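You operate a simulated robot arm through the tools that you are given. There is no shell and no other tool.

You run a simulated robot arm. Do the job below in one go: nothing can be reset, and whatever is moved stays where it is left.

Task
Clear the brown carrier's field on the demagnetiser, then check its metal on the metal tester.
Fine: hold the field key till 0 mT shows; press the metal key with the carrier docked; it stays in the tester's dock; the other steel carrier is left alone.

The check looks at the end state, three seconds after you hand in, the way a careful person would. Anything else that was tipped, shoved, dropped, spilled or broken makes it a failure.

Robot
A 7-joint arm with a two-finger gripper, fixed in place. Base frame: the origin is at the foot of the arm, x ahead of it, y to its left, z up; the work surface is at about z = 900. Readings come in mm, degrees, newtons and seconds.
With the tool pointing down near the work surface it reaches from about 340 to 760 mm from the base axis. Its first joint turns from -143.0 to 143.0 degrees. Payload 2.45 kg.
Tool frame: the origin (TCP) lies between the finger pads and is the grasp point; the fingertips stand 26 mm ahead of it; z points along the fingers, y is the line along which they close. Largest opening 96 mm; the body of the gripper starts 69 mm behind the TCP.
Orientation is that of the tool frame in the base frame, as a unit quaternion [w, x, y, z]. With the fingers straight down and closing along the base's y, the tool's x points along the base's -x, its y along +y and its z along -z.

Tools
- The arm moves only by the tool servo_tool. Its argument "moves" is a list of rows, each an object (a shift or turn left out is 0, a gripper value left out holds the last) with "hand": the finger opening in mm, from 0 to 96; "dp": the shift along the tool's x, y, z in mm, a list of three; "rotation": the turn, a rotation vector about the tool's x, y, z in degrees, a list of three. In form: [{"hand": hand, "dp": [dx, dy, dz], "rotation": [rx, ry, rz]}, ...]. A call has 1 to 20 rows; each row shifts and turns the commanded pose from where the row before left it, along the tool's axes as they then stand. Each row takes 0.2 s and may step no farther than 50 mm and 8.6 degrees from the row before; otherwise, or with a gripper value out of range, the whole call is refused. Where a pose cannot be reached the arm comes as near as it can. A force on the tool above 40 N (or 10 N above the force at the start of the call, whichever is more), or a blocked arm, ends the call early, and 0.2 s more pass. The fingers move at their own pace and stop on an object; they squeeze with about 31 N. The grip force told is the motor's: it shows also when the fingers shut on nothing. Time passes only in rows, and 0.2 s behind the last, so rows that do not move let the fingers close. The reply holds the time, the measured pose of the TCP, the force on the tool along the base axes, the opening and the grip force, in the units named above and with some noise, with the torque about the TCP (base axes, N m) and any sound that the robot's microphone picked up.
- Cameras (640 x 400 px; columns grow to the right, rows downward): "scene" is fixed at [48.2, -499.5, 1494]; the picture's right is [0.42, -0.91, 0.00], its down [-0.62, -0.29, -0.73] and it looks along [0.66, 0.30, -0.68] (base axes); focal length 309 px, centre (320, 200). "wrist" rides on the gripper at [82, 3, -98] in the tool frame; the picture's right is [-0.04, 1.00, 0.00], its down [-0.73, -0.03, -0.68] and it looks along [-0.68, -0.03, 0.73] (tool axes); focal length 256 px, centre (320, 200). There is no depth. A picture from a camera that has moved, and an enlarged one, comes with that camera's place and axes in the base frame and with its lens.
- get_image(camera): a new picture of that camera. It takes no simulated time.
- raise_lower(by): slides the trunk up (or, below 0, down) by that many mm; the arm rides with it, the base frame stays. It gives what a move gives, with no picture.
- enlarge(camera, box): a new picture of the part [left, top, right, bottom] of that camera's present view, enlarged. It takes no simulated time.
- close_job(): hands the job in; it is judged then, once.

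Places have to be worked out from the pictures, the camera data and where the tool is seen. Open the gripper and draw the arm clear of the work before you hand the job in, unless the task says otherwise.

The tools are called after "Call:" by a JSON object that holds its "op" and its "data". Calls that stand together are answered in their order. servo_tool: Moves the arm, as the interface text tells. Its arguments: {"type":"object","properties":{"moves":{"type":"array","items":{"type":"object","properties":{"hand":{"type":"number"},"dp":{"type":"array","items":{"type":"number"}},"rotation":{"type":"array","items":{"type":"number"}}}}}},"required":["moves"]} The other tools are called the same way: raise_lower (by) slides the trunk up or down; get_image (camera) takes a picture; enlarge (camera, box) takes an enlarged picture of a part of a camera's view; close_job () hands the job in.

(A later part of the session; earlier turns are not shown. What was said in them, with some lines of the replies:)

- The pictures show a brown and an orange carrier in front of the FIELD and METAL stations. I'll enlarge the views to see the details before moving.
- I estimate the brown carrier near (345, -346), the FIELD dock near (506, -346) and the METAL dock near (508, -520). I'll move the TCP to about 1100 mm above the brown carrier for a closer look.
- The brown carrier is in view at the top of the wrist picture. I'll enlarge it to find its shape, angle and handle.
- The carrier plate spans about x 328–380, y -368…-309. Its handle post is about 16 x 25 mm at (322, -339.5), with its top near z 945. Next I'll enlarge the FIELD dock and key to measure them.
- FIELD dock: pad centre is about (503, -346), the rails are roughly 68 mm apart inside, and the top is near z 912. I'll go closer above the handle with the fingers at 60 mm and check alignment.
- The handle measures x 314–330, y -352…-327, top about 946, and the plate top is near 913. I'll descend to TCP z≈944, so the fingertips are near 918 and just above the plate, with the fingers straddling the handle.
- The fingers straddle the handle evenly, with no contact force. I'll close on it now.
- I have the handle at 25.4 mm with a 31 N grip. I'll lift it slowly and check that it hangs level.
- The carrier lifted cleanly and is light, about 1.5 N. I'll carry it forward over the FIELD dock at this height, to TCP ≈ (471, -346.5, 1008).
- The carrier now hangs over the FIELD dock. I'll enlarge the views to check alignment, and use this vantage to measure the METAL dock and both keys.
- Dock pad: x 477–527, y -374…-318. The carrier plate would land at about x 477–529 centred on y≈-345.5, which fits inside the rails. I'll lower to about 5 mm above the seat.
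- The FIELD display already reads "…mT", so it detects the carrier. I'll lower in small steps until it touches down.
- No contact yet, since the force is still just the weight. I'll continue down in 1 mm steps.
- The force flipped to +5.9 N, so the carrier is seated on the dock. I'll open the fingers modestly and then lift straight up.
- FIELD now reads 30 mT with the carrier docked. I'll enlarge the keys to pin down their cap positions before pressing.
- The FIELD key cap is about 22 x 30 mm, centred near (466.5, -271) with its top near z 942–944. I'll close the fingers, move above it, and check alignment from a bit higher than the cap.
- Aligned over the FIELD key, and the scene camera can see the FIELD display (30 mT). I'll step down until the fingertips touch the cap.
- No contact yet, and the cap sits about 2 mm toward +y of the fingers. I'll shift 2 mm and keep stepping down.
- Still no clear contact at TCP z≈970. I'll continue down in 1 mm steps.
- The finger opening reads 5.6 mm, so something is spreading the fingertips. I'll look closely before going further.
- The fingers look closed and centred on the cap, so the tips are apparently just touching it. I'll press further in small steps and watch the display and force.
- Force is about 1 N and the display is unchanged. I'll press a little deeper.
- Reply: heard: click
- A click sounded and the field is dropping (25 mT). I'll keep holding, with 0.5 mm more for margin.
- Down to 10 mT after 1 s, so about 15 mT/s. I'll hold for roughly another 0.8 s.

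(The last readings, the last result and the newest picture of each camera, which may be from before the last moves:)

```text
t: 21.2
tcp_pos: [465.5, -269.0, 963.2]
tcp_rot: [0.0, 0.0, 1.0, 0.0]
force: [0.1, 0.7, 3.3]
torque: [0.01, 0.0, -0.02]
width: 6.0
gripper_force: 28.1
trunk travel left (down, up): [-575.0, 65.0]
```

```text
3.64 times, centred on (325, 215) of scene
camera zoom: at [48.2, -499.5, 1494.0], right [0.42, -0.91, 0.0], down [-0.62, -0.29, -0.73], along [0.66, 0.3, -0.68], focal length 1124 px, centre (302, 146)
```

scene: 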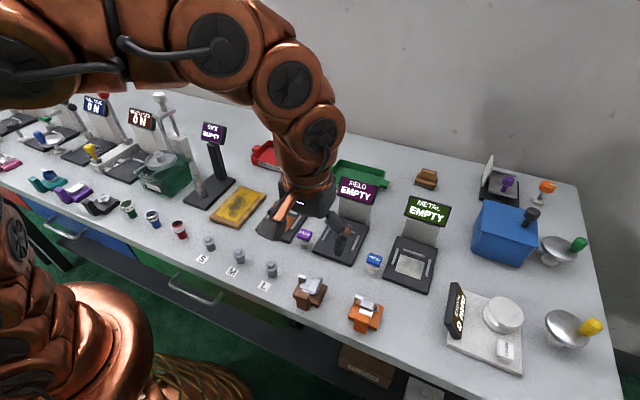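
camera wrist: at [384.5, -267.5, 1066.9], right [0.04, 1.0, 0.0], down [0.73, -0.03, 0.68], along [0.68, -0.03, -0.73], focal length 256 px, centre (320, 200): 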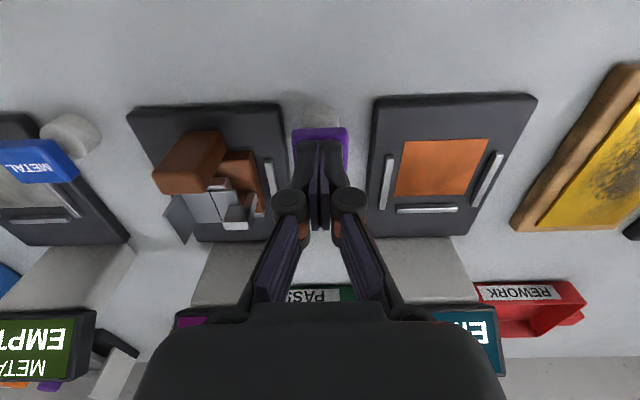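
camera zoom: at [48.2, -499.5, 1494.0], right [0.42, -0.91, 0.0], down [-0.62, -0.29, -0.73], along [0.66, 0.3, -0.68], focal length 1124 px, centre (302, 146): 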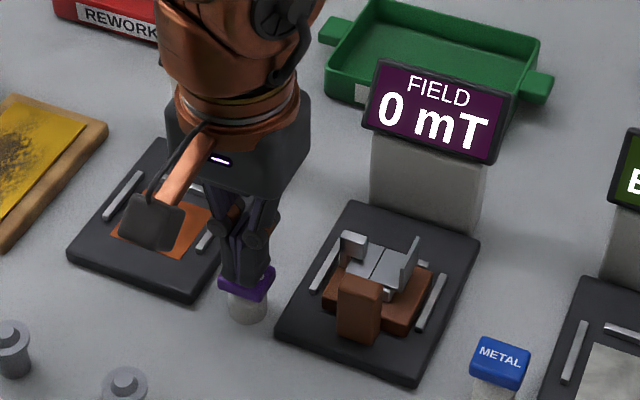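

It shows 0 mT. I'll hold one row more to be sure it's settled, then release straight up.

Call:
{"op": "servo_tool", "data": {"moves": [{"dp": [0, 0, 0], "hand": 0}]}}

Call:
{"op": "enlarge", "data": {"camera": "scene", "box": [260, 160, 390, 270]}}

```text
t: 21.6
tcp_pos: [465.2, -270.2, 964.2]
tcp_rot: [0.0, 0.0, 1.0, 0.0]
force: [-0.4, -0.1, 2.8]
torque: [0.0, -0.01, -0.02]
width: 5.8
gripper_force: 28.9
trunk travel left (down, up): [-575.0, 65.0]
```

```text
3.64 times, centred on (325, 215) of scene
camera zoom: at [48.2, -499.5, 1494.0], right [0.42, -0.91, 0.0], down [-0.62, -0.29, -0.73], along [0.66, 0.3, -0.68], focal length 1124 px, centre (302, 146)
```

zoom: 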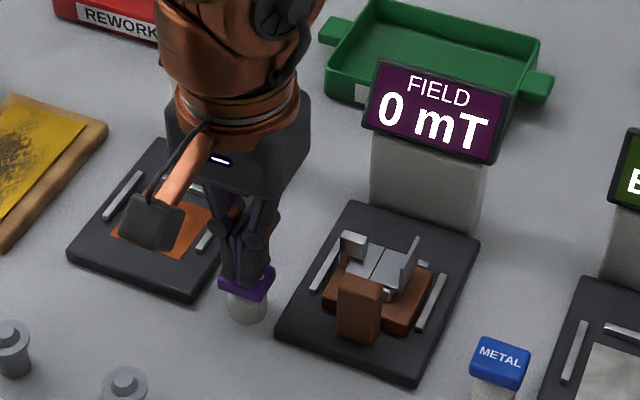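

The display holds at 0 mT. I'll release the key, rise, and go back above the carrier's handle with the fingers open to 50.

Call:
{"op": "servo_tool", "data": {"moves": [{"dp": [0, 0, -10], "hand": 0}, {"dp": [0, 0, -20], "hand": 0}, {"dp": [0, 0, -20], "hand": 0}, {"dp": [-1.5, -25, 0], "hand": 50}, {"dp": [-2, -27, 0]}, {"dp": [-2, -25, 0]}, {"dp": [0, 0, 0]}, {"dp": [0, 0, 0]}]}}

Call:
{"op": "get_image", "data": {"camera": "wrist"}}

Call:
{"op": "enlarge", "data": {"camera": "wrist", "box": [240, 60, 400, 200]}}

Call:
{"op": "enlarge", "data": {"camera": "scene", "box": [290, 160, 400, 270]}}

```text
t: 23.4
tcp_pos: [470.7, -347.5, 1013.9]
tcp_rot: [0.0, 0.0, 1.0, 0.0]
force: [0.1, 0.1, -0.3]
torque: [0.0, 0.0, 0.03]
width: 49.9
gripper_force: 0.1
trunk travel left (down, up): [-575.0, 65.0]
```

```text
taken
camera wrist: at [389.3, -344.8, 1112.5], right [0.04, 1.0, 0.0], down [0.73, -0.03, 0.68], along [0.68, -0.03, -0.73], focal length 256 px, centre (320, 200)
```

wrist: 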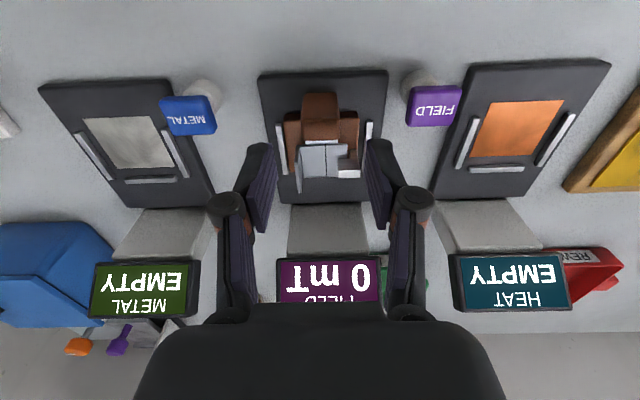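

```text
2.86 times, centred on (320, 130) of wrist
camera zoom: at [389.3, -344.8, 1112.5], right [0.04, 1.0, 0.0], down [0.73, -0.03, 0.68], along [0.68, -0.03, -0.73], focal length 731 px, centre (320, 400)
```

zoom: 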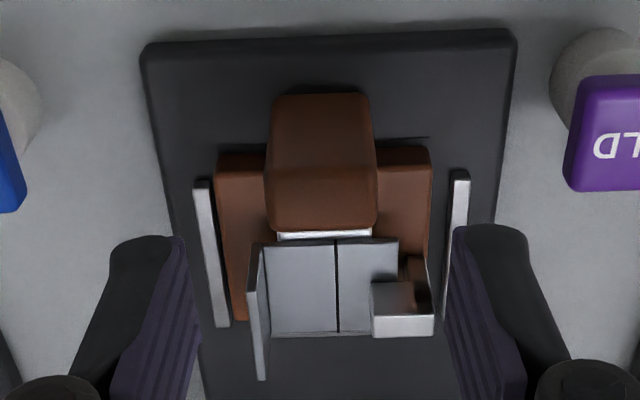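

```text
3.64 times, centred on (345, 215) of scene
camera zoom: at [48.2, -499.5, 1494.0], right [0.42, -0.91, 0.0], down [-0.62, -0.29, -0.73], along [0.66, 0.3, -0.68], focal length 1124 px, centre (229, 146)
```

zoom: 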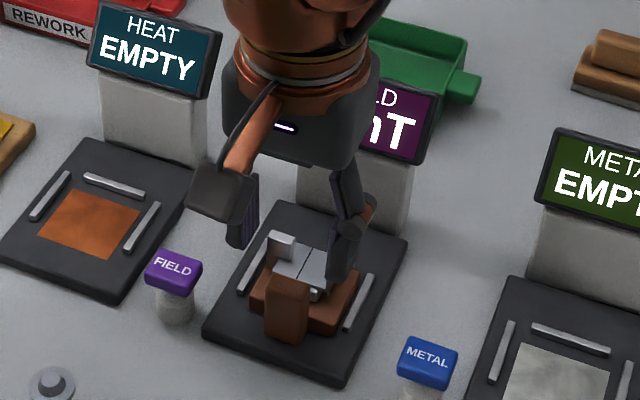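

0 mT remains and the carrier sits squarely between the rails, aligned with the gripper. I'll descend to the same grip height and grasp the handle.

Call:
{"op": "servo_tool", "data": {"moves": [{"dp": [0, 0, 25], "hand": 50}, {"dp": [0, 0, 18]}, {"dp": [0, 0, 12]}, {"dp": [0, 0, 1]}, {"dp": [0, 0, 0]}, {"hand": 10}, {"hand": 10}, {"hand": 10}, {"hand": 10}, {"hand": 10}]}}

Call:
{"op": "get_image", "data": {"camera": "wrist"}}

```text
t: 25.6
tcp_pos: [471.2, -347.4, 957.3]
tcp_rot: [0.0, 0.0, 1.0, 0.0]
force: [0.9, -1.3, 2.2]
torque: [-0.06, -0.1, -0.04]
width: 25.2
gripper_force: 30.9
trunk travel left (down, up): [-575.0, 65.0]
```

```text
taken
camera wrist: at [389.6, -344.0, 1055.9], right [0.04, 1.0, 0.0], down [0.73, -0.03, 0.68], along [0.68, -0.03, -0.73], focal length 256 px, centre (320, 200)
```

wrist: 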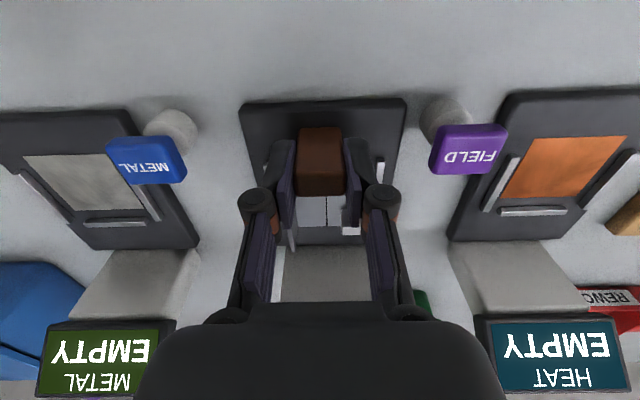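

Gripped at 25.2 mm. I'll lift about 65 mm, well above the METAL key (top ~944), and carry the carrier sideways to over the METAL dock around y≈-517.

Call:
{"op": "servo_tool", "data": {"moves": [{"dp": [0, 0, -8], "hand": 10}, {"dp": [0, 0, -17]}, {"dp": [0, 0, -20]}, {"dp": [0, 0, -20]}, {"dp": [0, -15, 0]}, {"dp": [0, -28, 0]}, {"dp": [0, -32, 0]}, {"dp": [0, -32, 0]}, {"dp": [0, -28, 0]}, {"dp": [0, -20, 0]}, {"dp": [0, -15, 0]}, {"dp": [0, 0, 0]}, {"dp": [0, 0, 0]}]}}

Call:
{"op": "get_image", "data": {"camera": "wrist"}}

Call:
{"op": "enlarge", "data": {"camera": "wrist", "box": [230, 60, 410, 220]}}

Call:
{"op": "enlarge", "data": {"camera": "scene", "box": [350, 170, 480, 300]}}

```text
t: 28.4
tcp_pos: [470.5, -517.1, 1022.2]
tcp_rot: [0.001, 0.0, 1.0, 0.001]
force: [-0.5, -0.3, -1.6]
torque: [0.02, 0.05, 0.0]
width: 25.2
gripper_force: 31.1
trunk travel left (down, up): [-575.0, 65.0]
```

```text
taken
camera wrist: at [390.2, -514.3, 1120.9], right [0.04, 1.0, 0.0], down [0.73, -0.03, 0.68], along [0.68, -0.03, -0.73], focal length 256 px, centre (320, 200)
```

wrist: 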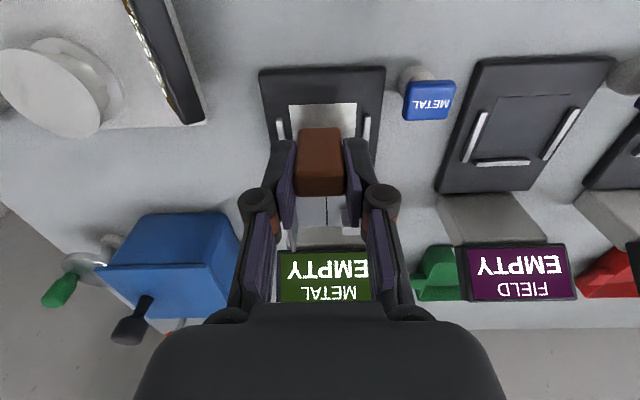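

```text
2.50 times, centred on (320, 140) of wrist
camera zoom: at [390.2, -514.3, 1120.9], right [0.04, 1.0, 0.0], down [0.73, -0.03, 0.68], along [0.68, -0.03, -0.73], focal length 640 px, centre (320, 350)
```

zoom: 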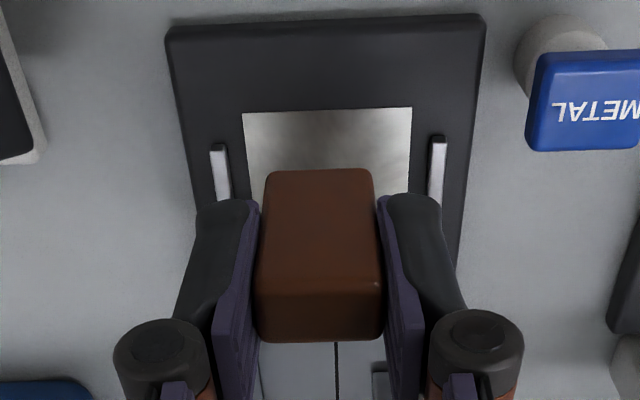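

```text
3.08 times, centred on (415, 235) of scene
camera zoom: at [48.2, -499.5, 1494.0], right [0.42, -0.91, 0.0], down [-0.62, -0.29, -0.73], along [0.66, 0.3, -0.68], focal length 951 px, centre (28, 92)
```

zoom: 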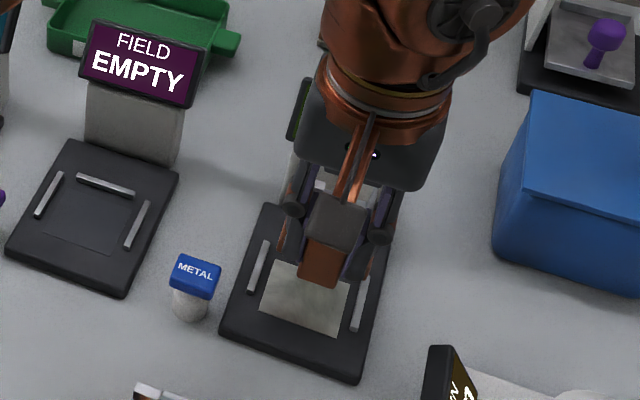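

The METAL pad is at x≈476.5 onward, y -544…-488. Relative to the FIELD docking I should shift about 2 mm back in x and 1 mm in +y. Then I'll lower to about 5 mm above the seat.

Call:
{"op": "servo_tool", "data": {"moves": [{"dp": [2, 1, 0], "hand": 10}, {"dp": [0, 0, 18]}, {"dp": [0, 0, 18]}, {"dp": [0, 0, 15]}, {"dp": [0, 0, 9]}, {"dp": [0, 0, 0]}]}}

Call:
{"op": "enlarge", "data": {"camera": "wrist", "box": [230, 60, 410, 220]}}

Call:
{"op": "enlarge", "data": {"camera": "scene", "box": [370, 190, 460, 290]}}

```text
t: 29.8
tcp_pos: [469.1, -515.9, 961.5]
tcp_rot: [-0.001, 0.0, 1.0, 0.0]
force: [-0.2, 0.3, -1.5]
torque: [0.05, 0.04, 0.01]
width: 25.4
gripper_force: 31.3
trunk travel left (down, up): [-575.0, 65.0]
```

```text
2.50 times, centred on (320, 140) of wrist
camera zoom: at [387.8, -513.0, 1060.8], right [0.04, 1.0, 0.0], down [0.73, -0.03, 0.68], along [0.68, -0.03, -0.73], focal length 640 px, centre (320, 350)
```

zoom: 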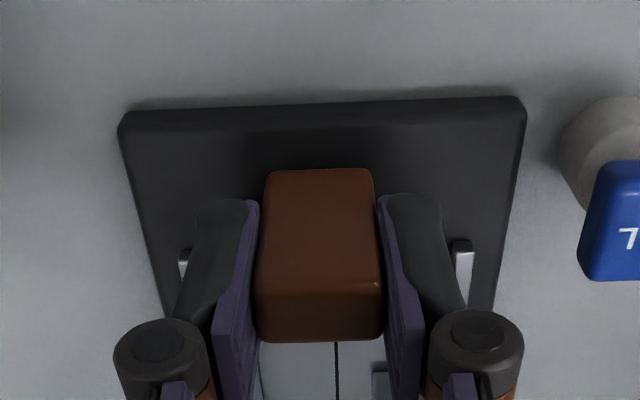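

```text
4.00 times, centred on (415, 240) of scene
camera zoom: at [48.2, -499.5, 1494.0], right [0.42, -0.91, 0.0], down [-0.62, -0.29, -0.73], along [0.66, 0.3, -0.68], focal length 1236 px, centre (-60, 40)
```

zoom: 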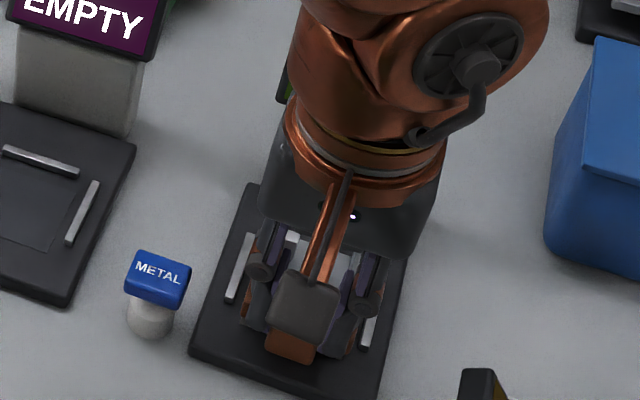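

The plate sits between the rails on both sides. I'll lower in small steps until contact.

Call:
{"op": "servo_tool", "data": {"moves": [{"dp": [0, 0, 1.5], "hand": 10}, {"dp": [0, 0, 1.5]}, {"dp": [0, 0, 1]}, {"dp": [0, 0, 0]}]}}

Call:
{"op": "servo_tool", "data": {"moves": [{"dp": [0, 0, 1], "hand": 10}, {"dp": [0, 0, 0]}]}}

```text
t: 30.8
tcp_pos: [469.0, -516.3, 957.4]
tcp_rot: [0.0, 0.0, 1.0, 0.0]
force: [-0.8, -0.3, -0.8]
torque: [0.0, 0.06, 0.02]
width: 25.3
gripper_force: 30.8
trunk travel left (down, up): [-575.0, 65.0]
```

```text
t: 31.4
tcp_pos: [469.7, -515.9, 958.2]
tcp_rot: [0.001, 0.0, 1.0, 0.0]
force: [0.9, 0.2, -0.7]
torque: [0.01, 0.05, 0.01]
width: 25.5
gripper_force: 31.0
trunk travel left (down, up): [-575.0, 65.0]
```

The weight reading is easing, so this is probably first contact. One more millimetre.

Call:
{"op": "servo_tool", "data": {"moves": [{"dp": [0, 0, 0.7], "hand": 10}, {"dp": [0, 0, 0]}]}}

Call:
{"op": "servo_tool", "data": {"moves": [{"dp": [0, 0, 0.5], "hand": 10}, {"dp": [0, 0, 0]}]}}

```text
t: 32.0
tcp_pos: [468.9, -516.0, 958.5]
tcp_rot: [0.0, 0.001, 1.0, 0.0]
force: [-0.3, 0.7, 3.2]
torque: [0.02, -0.25, 0.04]
width: 25.3
gripper_force: 31.1
trunk travel left (down, up): [-575.0, 65.0]
```

```text
t: 32.6
tcp_pos: [468.2, -516.2, 958.4]
tcp_rot: [0.002, 0.0, 1.0, -0.001]
force: [0.6, -0.1, 10.0]
torque: [-0.02, -0.14, -0.02]
width: 25.6
gripper_force: 31.1
trunk travel left (down, up): [-575.0, 65.0]
```

Firm contact at +10 N. I'll look before releasing to make sure it's flat in the dock and see what the display shows.

Call:
{"op": "get_image", "data": {"camera": "wrist"}}

Call:
{"op": "enlarge", "data": {"camera": "scene", "box": [380, 200, 450, 290]}}

Call:
{"op": "enlarge", "data": {"camera": "wrist", "box": [240, 80, 400, 230]}}

```text
taken
camera wrist: at [387.1, -513.5, 1055.9], right [0.04, 1.0, 0.0], down [0.73, -0.03, 0.68], along [0.68, -0.03, -0.73], focal length 256 px, centre (320, 200)
```

wrist: 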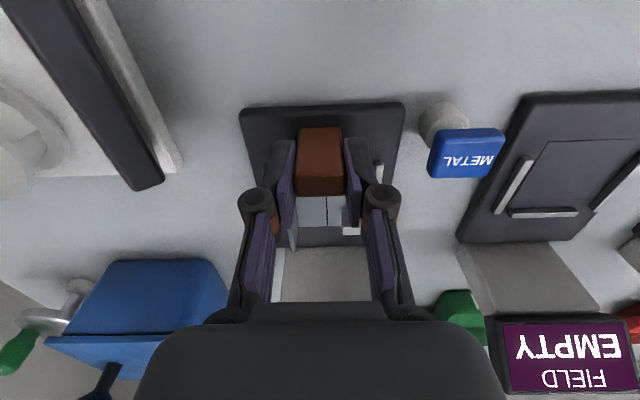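

```text
4.44 times, centred on (415, 245) of scene
camera zoom: at [48.2, -499.5, 1494.0], right [0.42, -0.91, 0.0], down [-0.62, -0.29, -0.73], along [0.66, 0.3, -0.68], focal length 1374 px, centre (-102, 0)
```

zoom: 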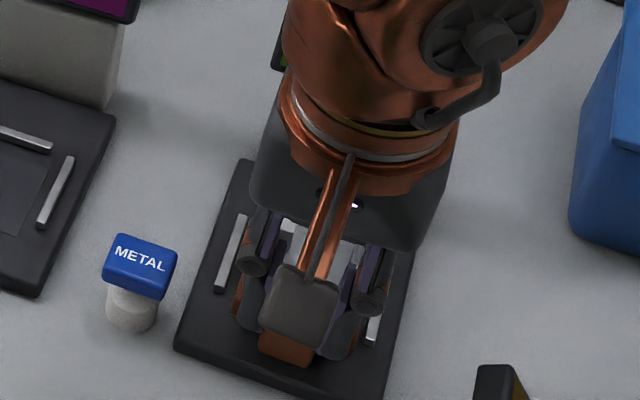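

```text
2.67 times, centred on (320, 155) of wrist
camera zoom: at [387.1, -513.5, 1055.9], right [0.04, 1.0, 0.0], down [0.73, -0.03, 0.68], along [0.68, -0.03, -0.73], focal length 683 px, centre (320, 320)
```

zoom: 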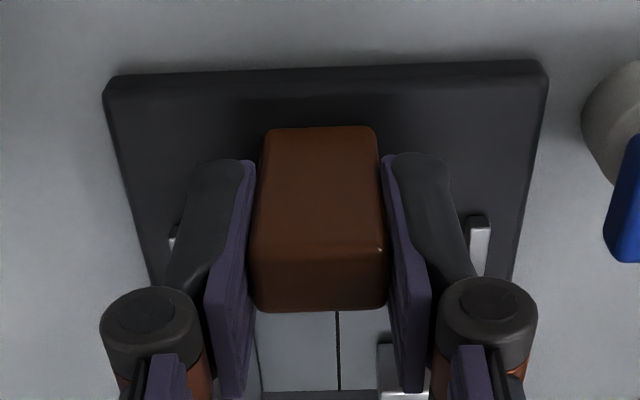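

The camera height (1055.9) equals that at the FIELD seat, so the carrier is flat in the METAL dock. I'll release and lift straight up.

Call:
{"op": "servo_tool", "data": {"moves": [{"dp": [0, 0, -0.5], "hand": 50}, {"hand": 50}, {"hand": 50}, {"dp": [0, 0, -5]}, {"dp": [0, 0, -20]}, {"dp": [0, 0, -35]}, {"dp": [0, 0, 0]}]}}

Call:
{"op": "get_image", "data": {"camera": "wrist"}}

Call:
{"op": "enlarge", "data": {"camera": "wrist", "box": [240, 60, 400, 200]}}

Call:
{"op": "enlarge", "data": {"camera": "scene", "box": [350, 180, 460, 300]}}

Call:
{"op": "enlarge", "data": {"camera": "wrist", "box": [380, 60, 480, 140]}}

```text
t: 34.2
tcp_pos: [468.2, -515.1, 1015.8]
tcp_rot: [0.0, 0.0, 1.0, 0.0]
force: [-0.7, 0.2, 0.0]
torque: [0.01, 0.0, 0.01]
width: 49.8
gripper_force: 0.0
trunk travel left (down, up): [-575.0, 65.0]
```

```text
taken
camera wrist: at [386.8, -512.3, 1115.4], right [0.04, 1.0, 0.0], down [0.73, -0.03, 0.68], along [0.68, -0.03, -0.73], focal length 256 px, centre (320, 200)
```

wrist: 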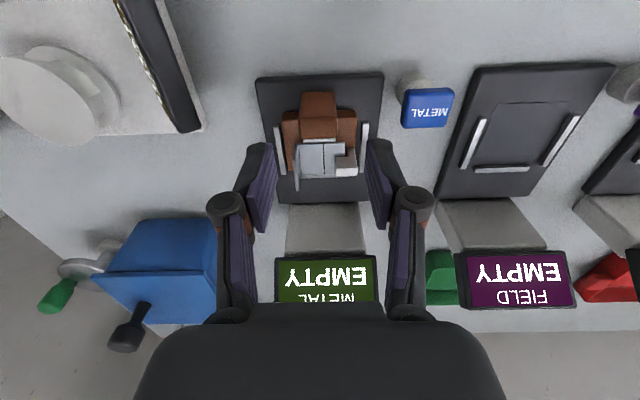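

```text
2.86 times, centred on (320, 130) of wrist
camera zoom: at [386.8, -512.3, 1115.4], right [0.04, 1.0, 0.0], down [0.73, -0.03, 0.68], along [0.68, -0.03, -0.73], focal length 731 px, centre (320, 400)
```

zoom: 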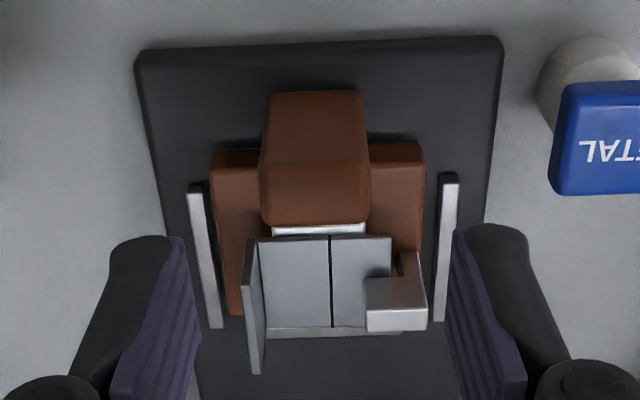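

```text
3.33 times, centred on (405, 240) of scene
camera zoom: at [48.2, -499.5, 1494.0], right [0.42, -0.91, 0.0], down [-0.62, -0.29, -0.73], along [0.66, 0.3, -0.68], focal length 1030 px, centre (37, 67)
```

zoom: 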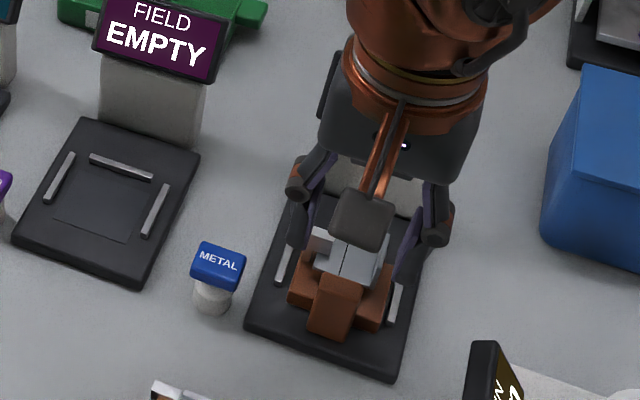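

```text
5.00 times, centred on (430, 100) of wrist
camera zoom: at [386.8, -512.3, 1115.4], right [0.04, 1.0, 0.0], down [0.73, -0.03, 0.68], along [0.68, -0.03, -0.73], focal length 1280 px, centre (-230, 700)
```

zoom: 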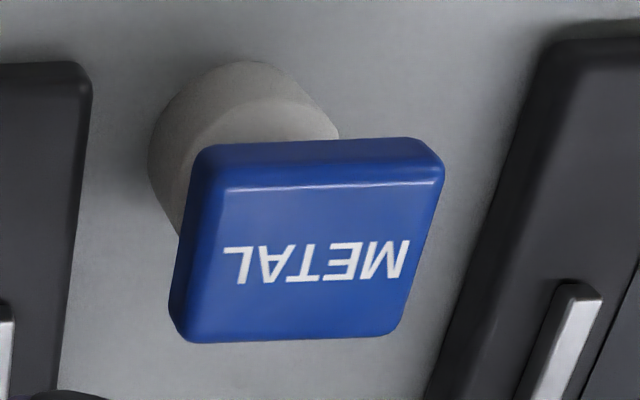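

The carrier is centred between the METAL rails, but the METAL display still appears to say EMPTY. I'll enlarge the display and dock to see whether that's the idle text.

Call:
{"op": "enlarge", "data": {"camera": "wrist", "box": [260, 200, 400, 310]}}

Call:
{"op": "enlarge", "data": {"camera": "wrist", "box": [270, 100, 370, 200]}}

Call:
{"op": "enlarge", "data": {"camera": "scene", "box": [410, 230, 470, 290]}}

```text
3.64 times, centred on (330, 255) of wrist
camera zoom: at [386.8, -512.3, 1115.4], right [0.04, 1.0, 0.0], down [0.73, -0.03, 0.68], along [0.68, -0.03, -0.73], focal length 931 px, centre (284, 0)
```

zoom: 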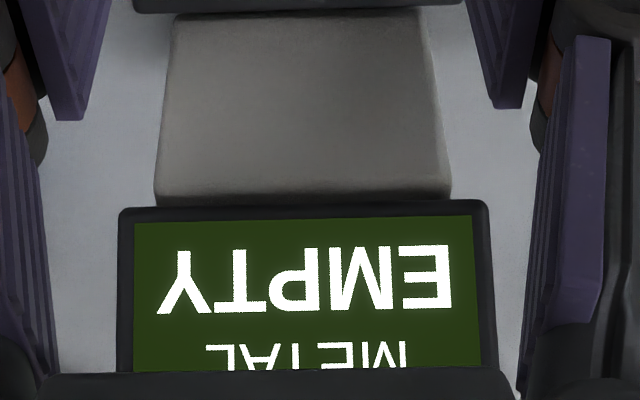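

```text
4.00 times, centred on (320, 150) of wrist
camera zoom: at [386.8, -512.3, 1115.4], right [0.04, 1.0, 0.0], down [0.73, -0.03, 0.68], along [0.68, -0.03, -0.73], focal length 1024 px, centre (320, 400)
```

zoom: 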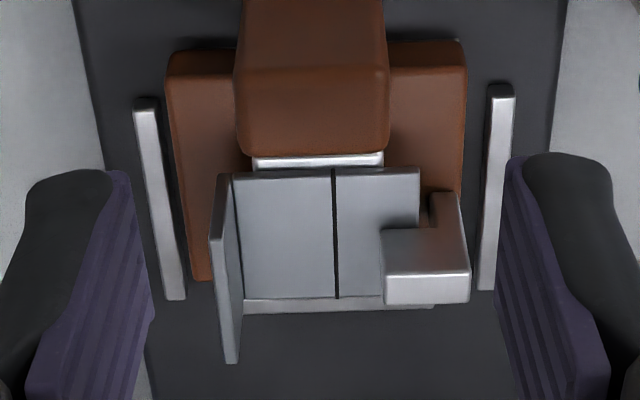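

```text
6.67 times, centred on (440, 260) of scene
camera zoom: at [48.2, -499.5, 1494.0], right [0.42, -0.91, 0.0], down [-0.62, -0.29, -0.73], along [0.66, 0.3, -0.68], focal length 2060 px, centre (-480, -200)
```

zoom: 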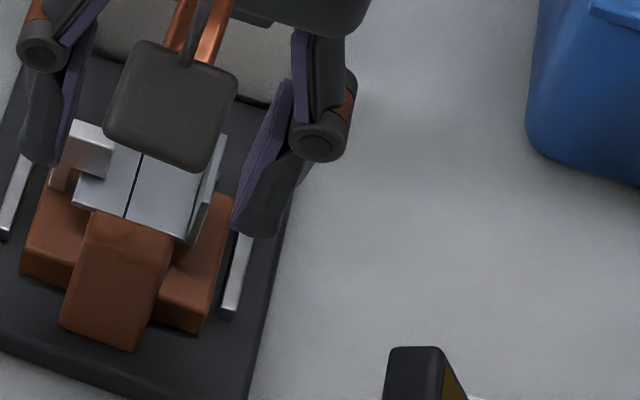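

The FIELD meter reads live, but the METAL tester likely evaluates only when its key is pressed. The key cap is at about (466.5, -440), so I'll close the fingers, move over it, and check alignment.

Call:
{"op": "servo_tool", "data": {"moves": [{"dp": [0, 0, 0], "hand": 0}, {"dp": [0.5, 25, 0], "hand": 0}, {"dp": [1, 25, 0]}, {"dp": [1, 25.5, 0]}, {"dp": [0, 0, 15]}, {"dp": [0, 0, 12]}, {"dp": [0, 0, 12]}, {"dp": [0, 0, 0]}]}}

Call:
{"op": "enlarge", "data": {"camera": "wrist", "box": [270, 80, 370, 160]}}

Call:
{"op": "enlarge", "data": {"camera": "scene", "box": [330, 180, 460, 290]}}

```text
t: 36.0
tcp_pos: [467.1, -440.3, 978.2]
tcp_rot: [0.0, 0.0, 1.0, 0.0]
force: [-0.3, -0.1, 0.4]
torque: [-0.02, -0.02, -0.04]
width: 0.0
gripper_force: 28.5
trunk travel left (down, up): [-575.0, 65.0]
```

```text
5.00 times, centred on (320, 120) of wrist
camera zoom: at [385.0, -437.1, 1077.4], right [0.04, 1.0, 0.0], down [0.73, -0.03, 0.68], along [0.68, -0.03, -0.73], focal length 1280 px, centre (320, 600)
```

zoom: 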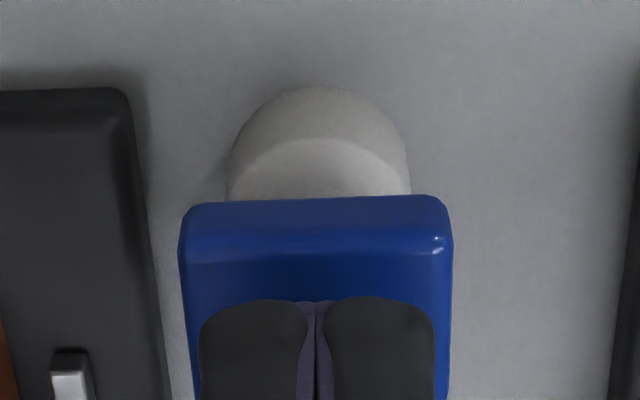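

```text
3.64 times, centred on (395, 235) of scene
camera zoom: at [48.2, -499.5, 1494.0], right [0.42, -0.91, 0.0], down [-0.62, -0.29, -0.73], along [0.66, 0.3, -0.68], focal length 1124 px, centre (47, 73)
```

zoom: 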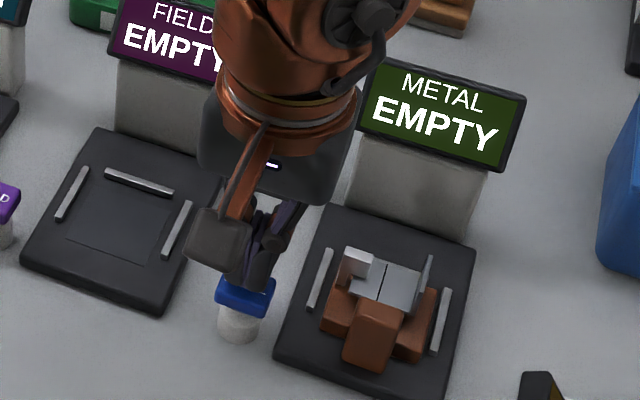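

The fingers are centred on the METAL key. I'll press down in small steps; the FIELD key clicked at TCP z≈964.

Call:
{"op": "servo_tool", "data": {"moves": [{"dp": [0, 0, 5], "hand": 0}, {"dp": [0, 0, 3]}, {"dp": [0, 0, 2]}, {"dp": [0, 0, 1]}, {"dp": [0, 0, 1]}, {"dp": [0, 0, 0]}]}}

Call:
{"op": "enlarge", "data": {"camera": "scene", "box": [330, 180, 460, 290]}}

```text
t: 37.4
tcp_pos: [465.3, -440.0, 965.6]
tcp_rot: [0.001, -0.001, 1.0, 0.0]
force: [0.2, -0.9, 1.9]
torque: [-0.04, -0.02, 0.01]
width: 6.3
gripper_force: 29.5
trunk travel left (down, up): [-575.0, 65.0]
```

```text
3.64 times, centred on (395, 235) of scene
camera zoom: at [48.2, -499.5, 1494.0], right [0.42, -0.91, 0.0], down [-0.62, -0.29, -0.73], along [0.66, 0.3, -0.68], focal length 1124 px, centre (47, 73)
```

zoom: 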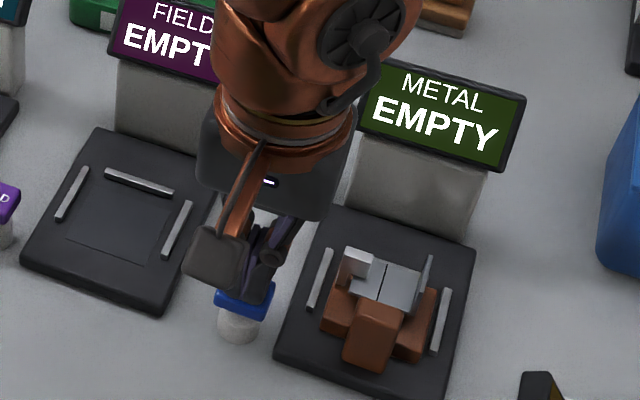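

No click yet at 1.9 N. I'll press slightly deeper.

Call:
{"op": "servo_tool", "data": {"moves": [{"dp": [0, 0, 1], "hand": 0}, {"dp": [0, 0, 1]}, {"dp": [0, 0, 0]}]}}

Call:
{"op": "enlarge", "data": {"camera": "scene", "box": [330, 180, 460, 290]}}

```text
t: 38.2
tcp_pos: [466.7, -439.9, 963.1]
tcp_rot: [-0.001, 0.0, 1.0, 0.0]
force: [1.7, -0.8, 1.8]
torque: [-0.05, -0.07, 0.0]
width: 5.8
gripper_force: 28.4
trunk travel left (down, up): [-575.0, 65.0]
heard: click
```

```text
3.64 times, centred on (395, 235) of scene
camera zoom: at [48.2, -499.5, 1494.0], right [0.42, -0.91, 0.0], down [-0.62, -0.29, -0.73], along [0.66, 0.3, -0.68], focal length 1124 px, centre (47, 73)
```

zoom: 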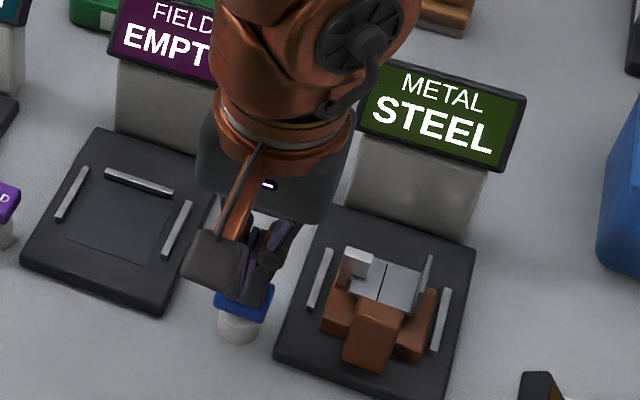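

Click, and METAL reads STEEL with the carrier docked. I'll release the key, rise well clear, and open the gripper.

Call:
{"op": "servo_tool", "data": {"moves": [{"dp": [0, 0, -8], "hand": 0}, {"dp": [0, 0, -20], "hand": 0}, {"dp": [0, 0, -35], "hand": 0}, {"dp": [0, 0, -45], "hand": 0}, {"dp": [0, 0, -45], "hand": 60}, {"dp": [10, 10, -40]}, {"dp": [30, 30, -30]}, {"dp": [30, 30, -20]}, {"dp": [0, 0, 0]}]}}

Call:
{"op": "get_image", "data": {"camera": "scene"}}

Call:
{"op": "get_image", "data": {"camera": "wrist"}}

Call:
{"op": "enlarge", "data": {"camera": "scene", "box": [330, 180, 460, 290]}}

```text
refused: row 7 steps farther than a row can; nothing moved
```

```text
taken
```

scene: 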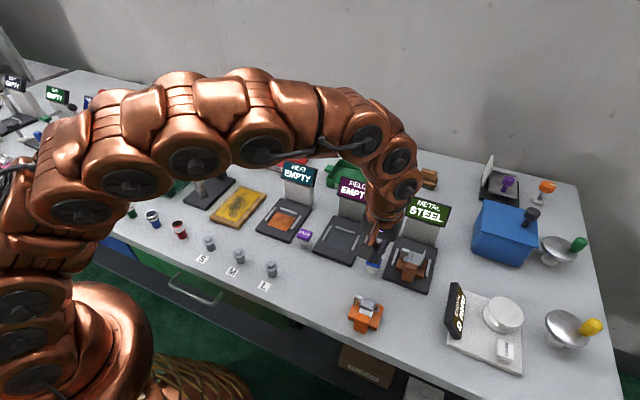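

```text
taken
camera wrist: at [384.6, -437.1, 1062.7], right [0.04, 1.0, 0.0], down [0.73, -0.03, 0.68], along [0.68, -0.03, -0.73], focal length 256 px, centre (320, 200)
```

wrist: 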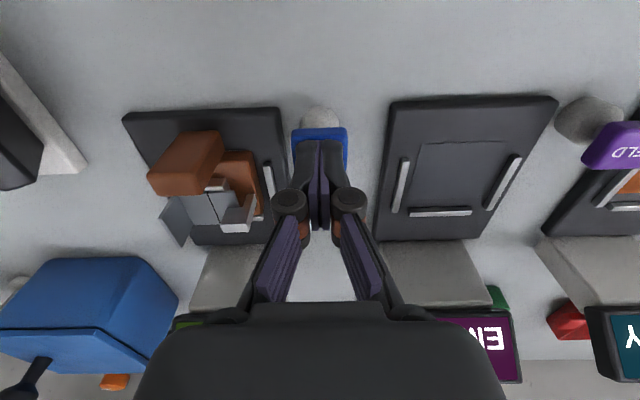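

```text
3.64 times, centred on (395, 235) of scene
camera zoom: at [48.2, -499.5, 1494.0], right [0.42, -0.91, 0.0], down [-0.62, -0.29, -0.73], along [0.66, 0.3, -0.68], focal length 1124 px, centre (47, 73)
```

zoom: 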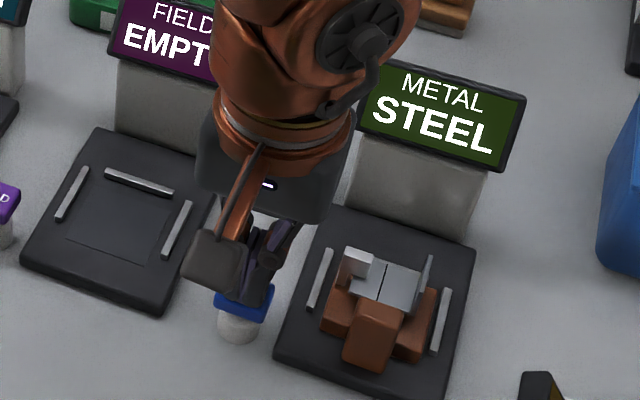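

The call was refused because one row's step was too long, and nothing moved. I'll retry with shorter steps: release the key, rise, and open.

Call:
{"op": "servo_tool", "data": {"moves": [{"dp": [0, 0, -8], "hand": 0}, {"dp": [0, 0, -20], "hand": 0}, {"dp": [0, 0, -35], "hand": 0}, {"dp": [0, 0, -40], "hand": 0}, {"dp": [0, 0, -40], "hand": 60}, {"dp": [10, 10, -35]}, {"dp": [20, 20, -25]}, {"dp": [25, 25, -15]}, {"dp": [0, 0, 0]}]}}

Call:
{"op": "get_image", "data": {"camera": "scene"}}

Call:
{"op": "get_image", "data": {"camera": "wrist"}}

Call:
{"op": "enlarge", "data": {"camera": "scene", "box": [330, 180, 460, 290]}}

```text
t: 40.2
tcp_pos: [410.7, -384.7, 1180.2]
tcp_rot: [0.0, 0.001, 1.0, 0.0]
force: [0.0, 0.5, 0.2]
torque: [-0.04, 0.03, 0.03]
width: 59.8
gripper_force: 0.1
trunk travel left (down, up): [-575.0, 65.0]
```

```text
taken
```

scene: 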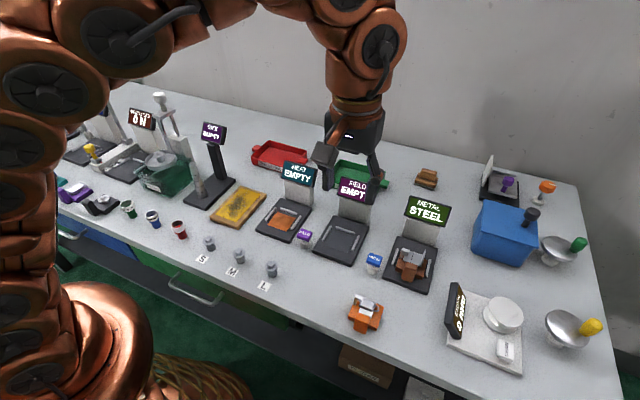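

```text
taken
camera wrist: at [329.7, -382.8, 1279.1], right [0.04, 1.0, 0.0], down [0.73, -0.03, 0.68], along [0.68, -0.03, -0.73], focal length 256 px, centre (320, 200)
```

wrist: 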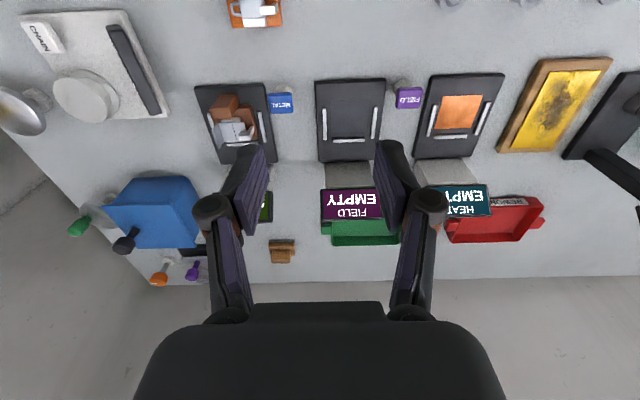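

```text
3.64 times, centred on (395, 235) of scene
camera zoom: at [48.2, -499.5, 1494.0], right [0.42, -0.91, 0.0], down [-0.62, -0.29, -0.73], along [0.66, 0.3, -0.68], focal length 1124 px, centre (47, 73)
```

zoom: 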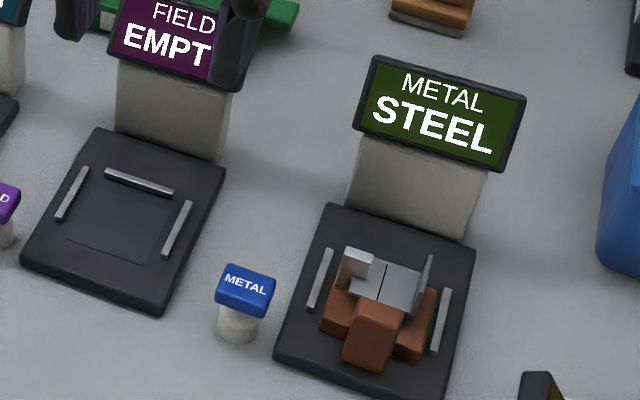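

METAL shows STEEL with the brown carrier seated in the tester's dock, and the field was cleared to 0 mT. The orange carrier and everything else are where they started, and the arm is clear with the gripper open, so I'm handing in.

Call:
{"op": "close_job", "data": {}}

```text
The job is handed in.
```

The job is handed in: the brown carrier is demagnetised and has been checked on the metal tester.

- **Field:** I docked it on the demagnetiser and held the field key until the display dropped from 30 mT to 0 mT. It still read 0 mT after I let go of the key.
- **Metal:** I then moved it to the metal tester and pressed the metal key with the carrier docked. The display reads STEEL.
- **End state:** The carrier is sitting in the tester's dock. The orange carrier was not touched, nothing else appears moved in the last pictures, and the arm is clear with the gripper open.
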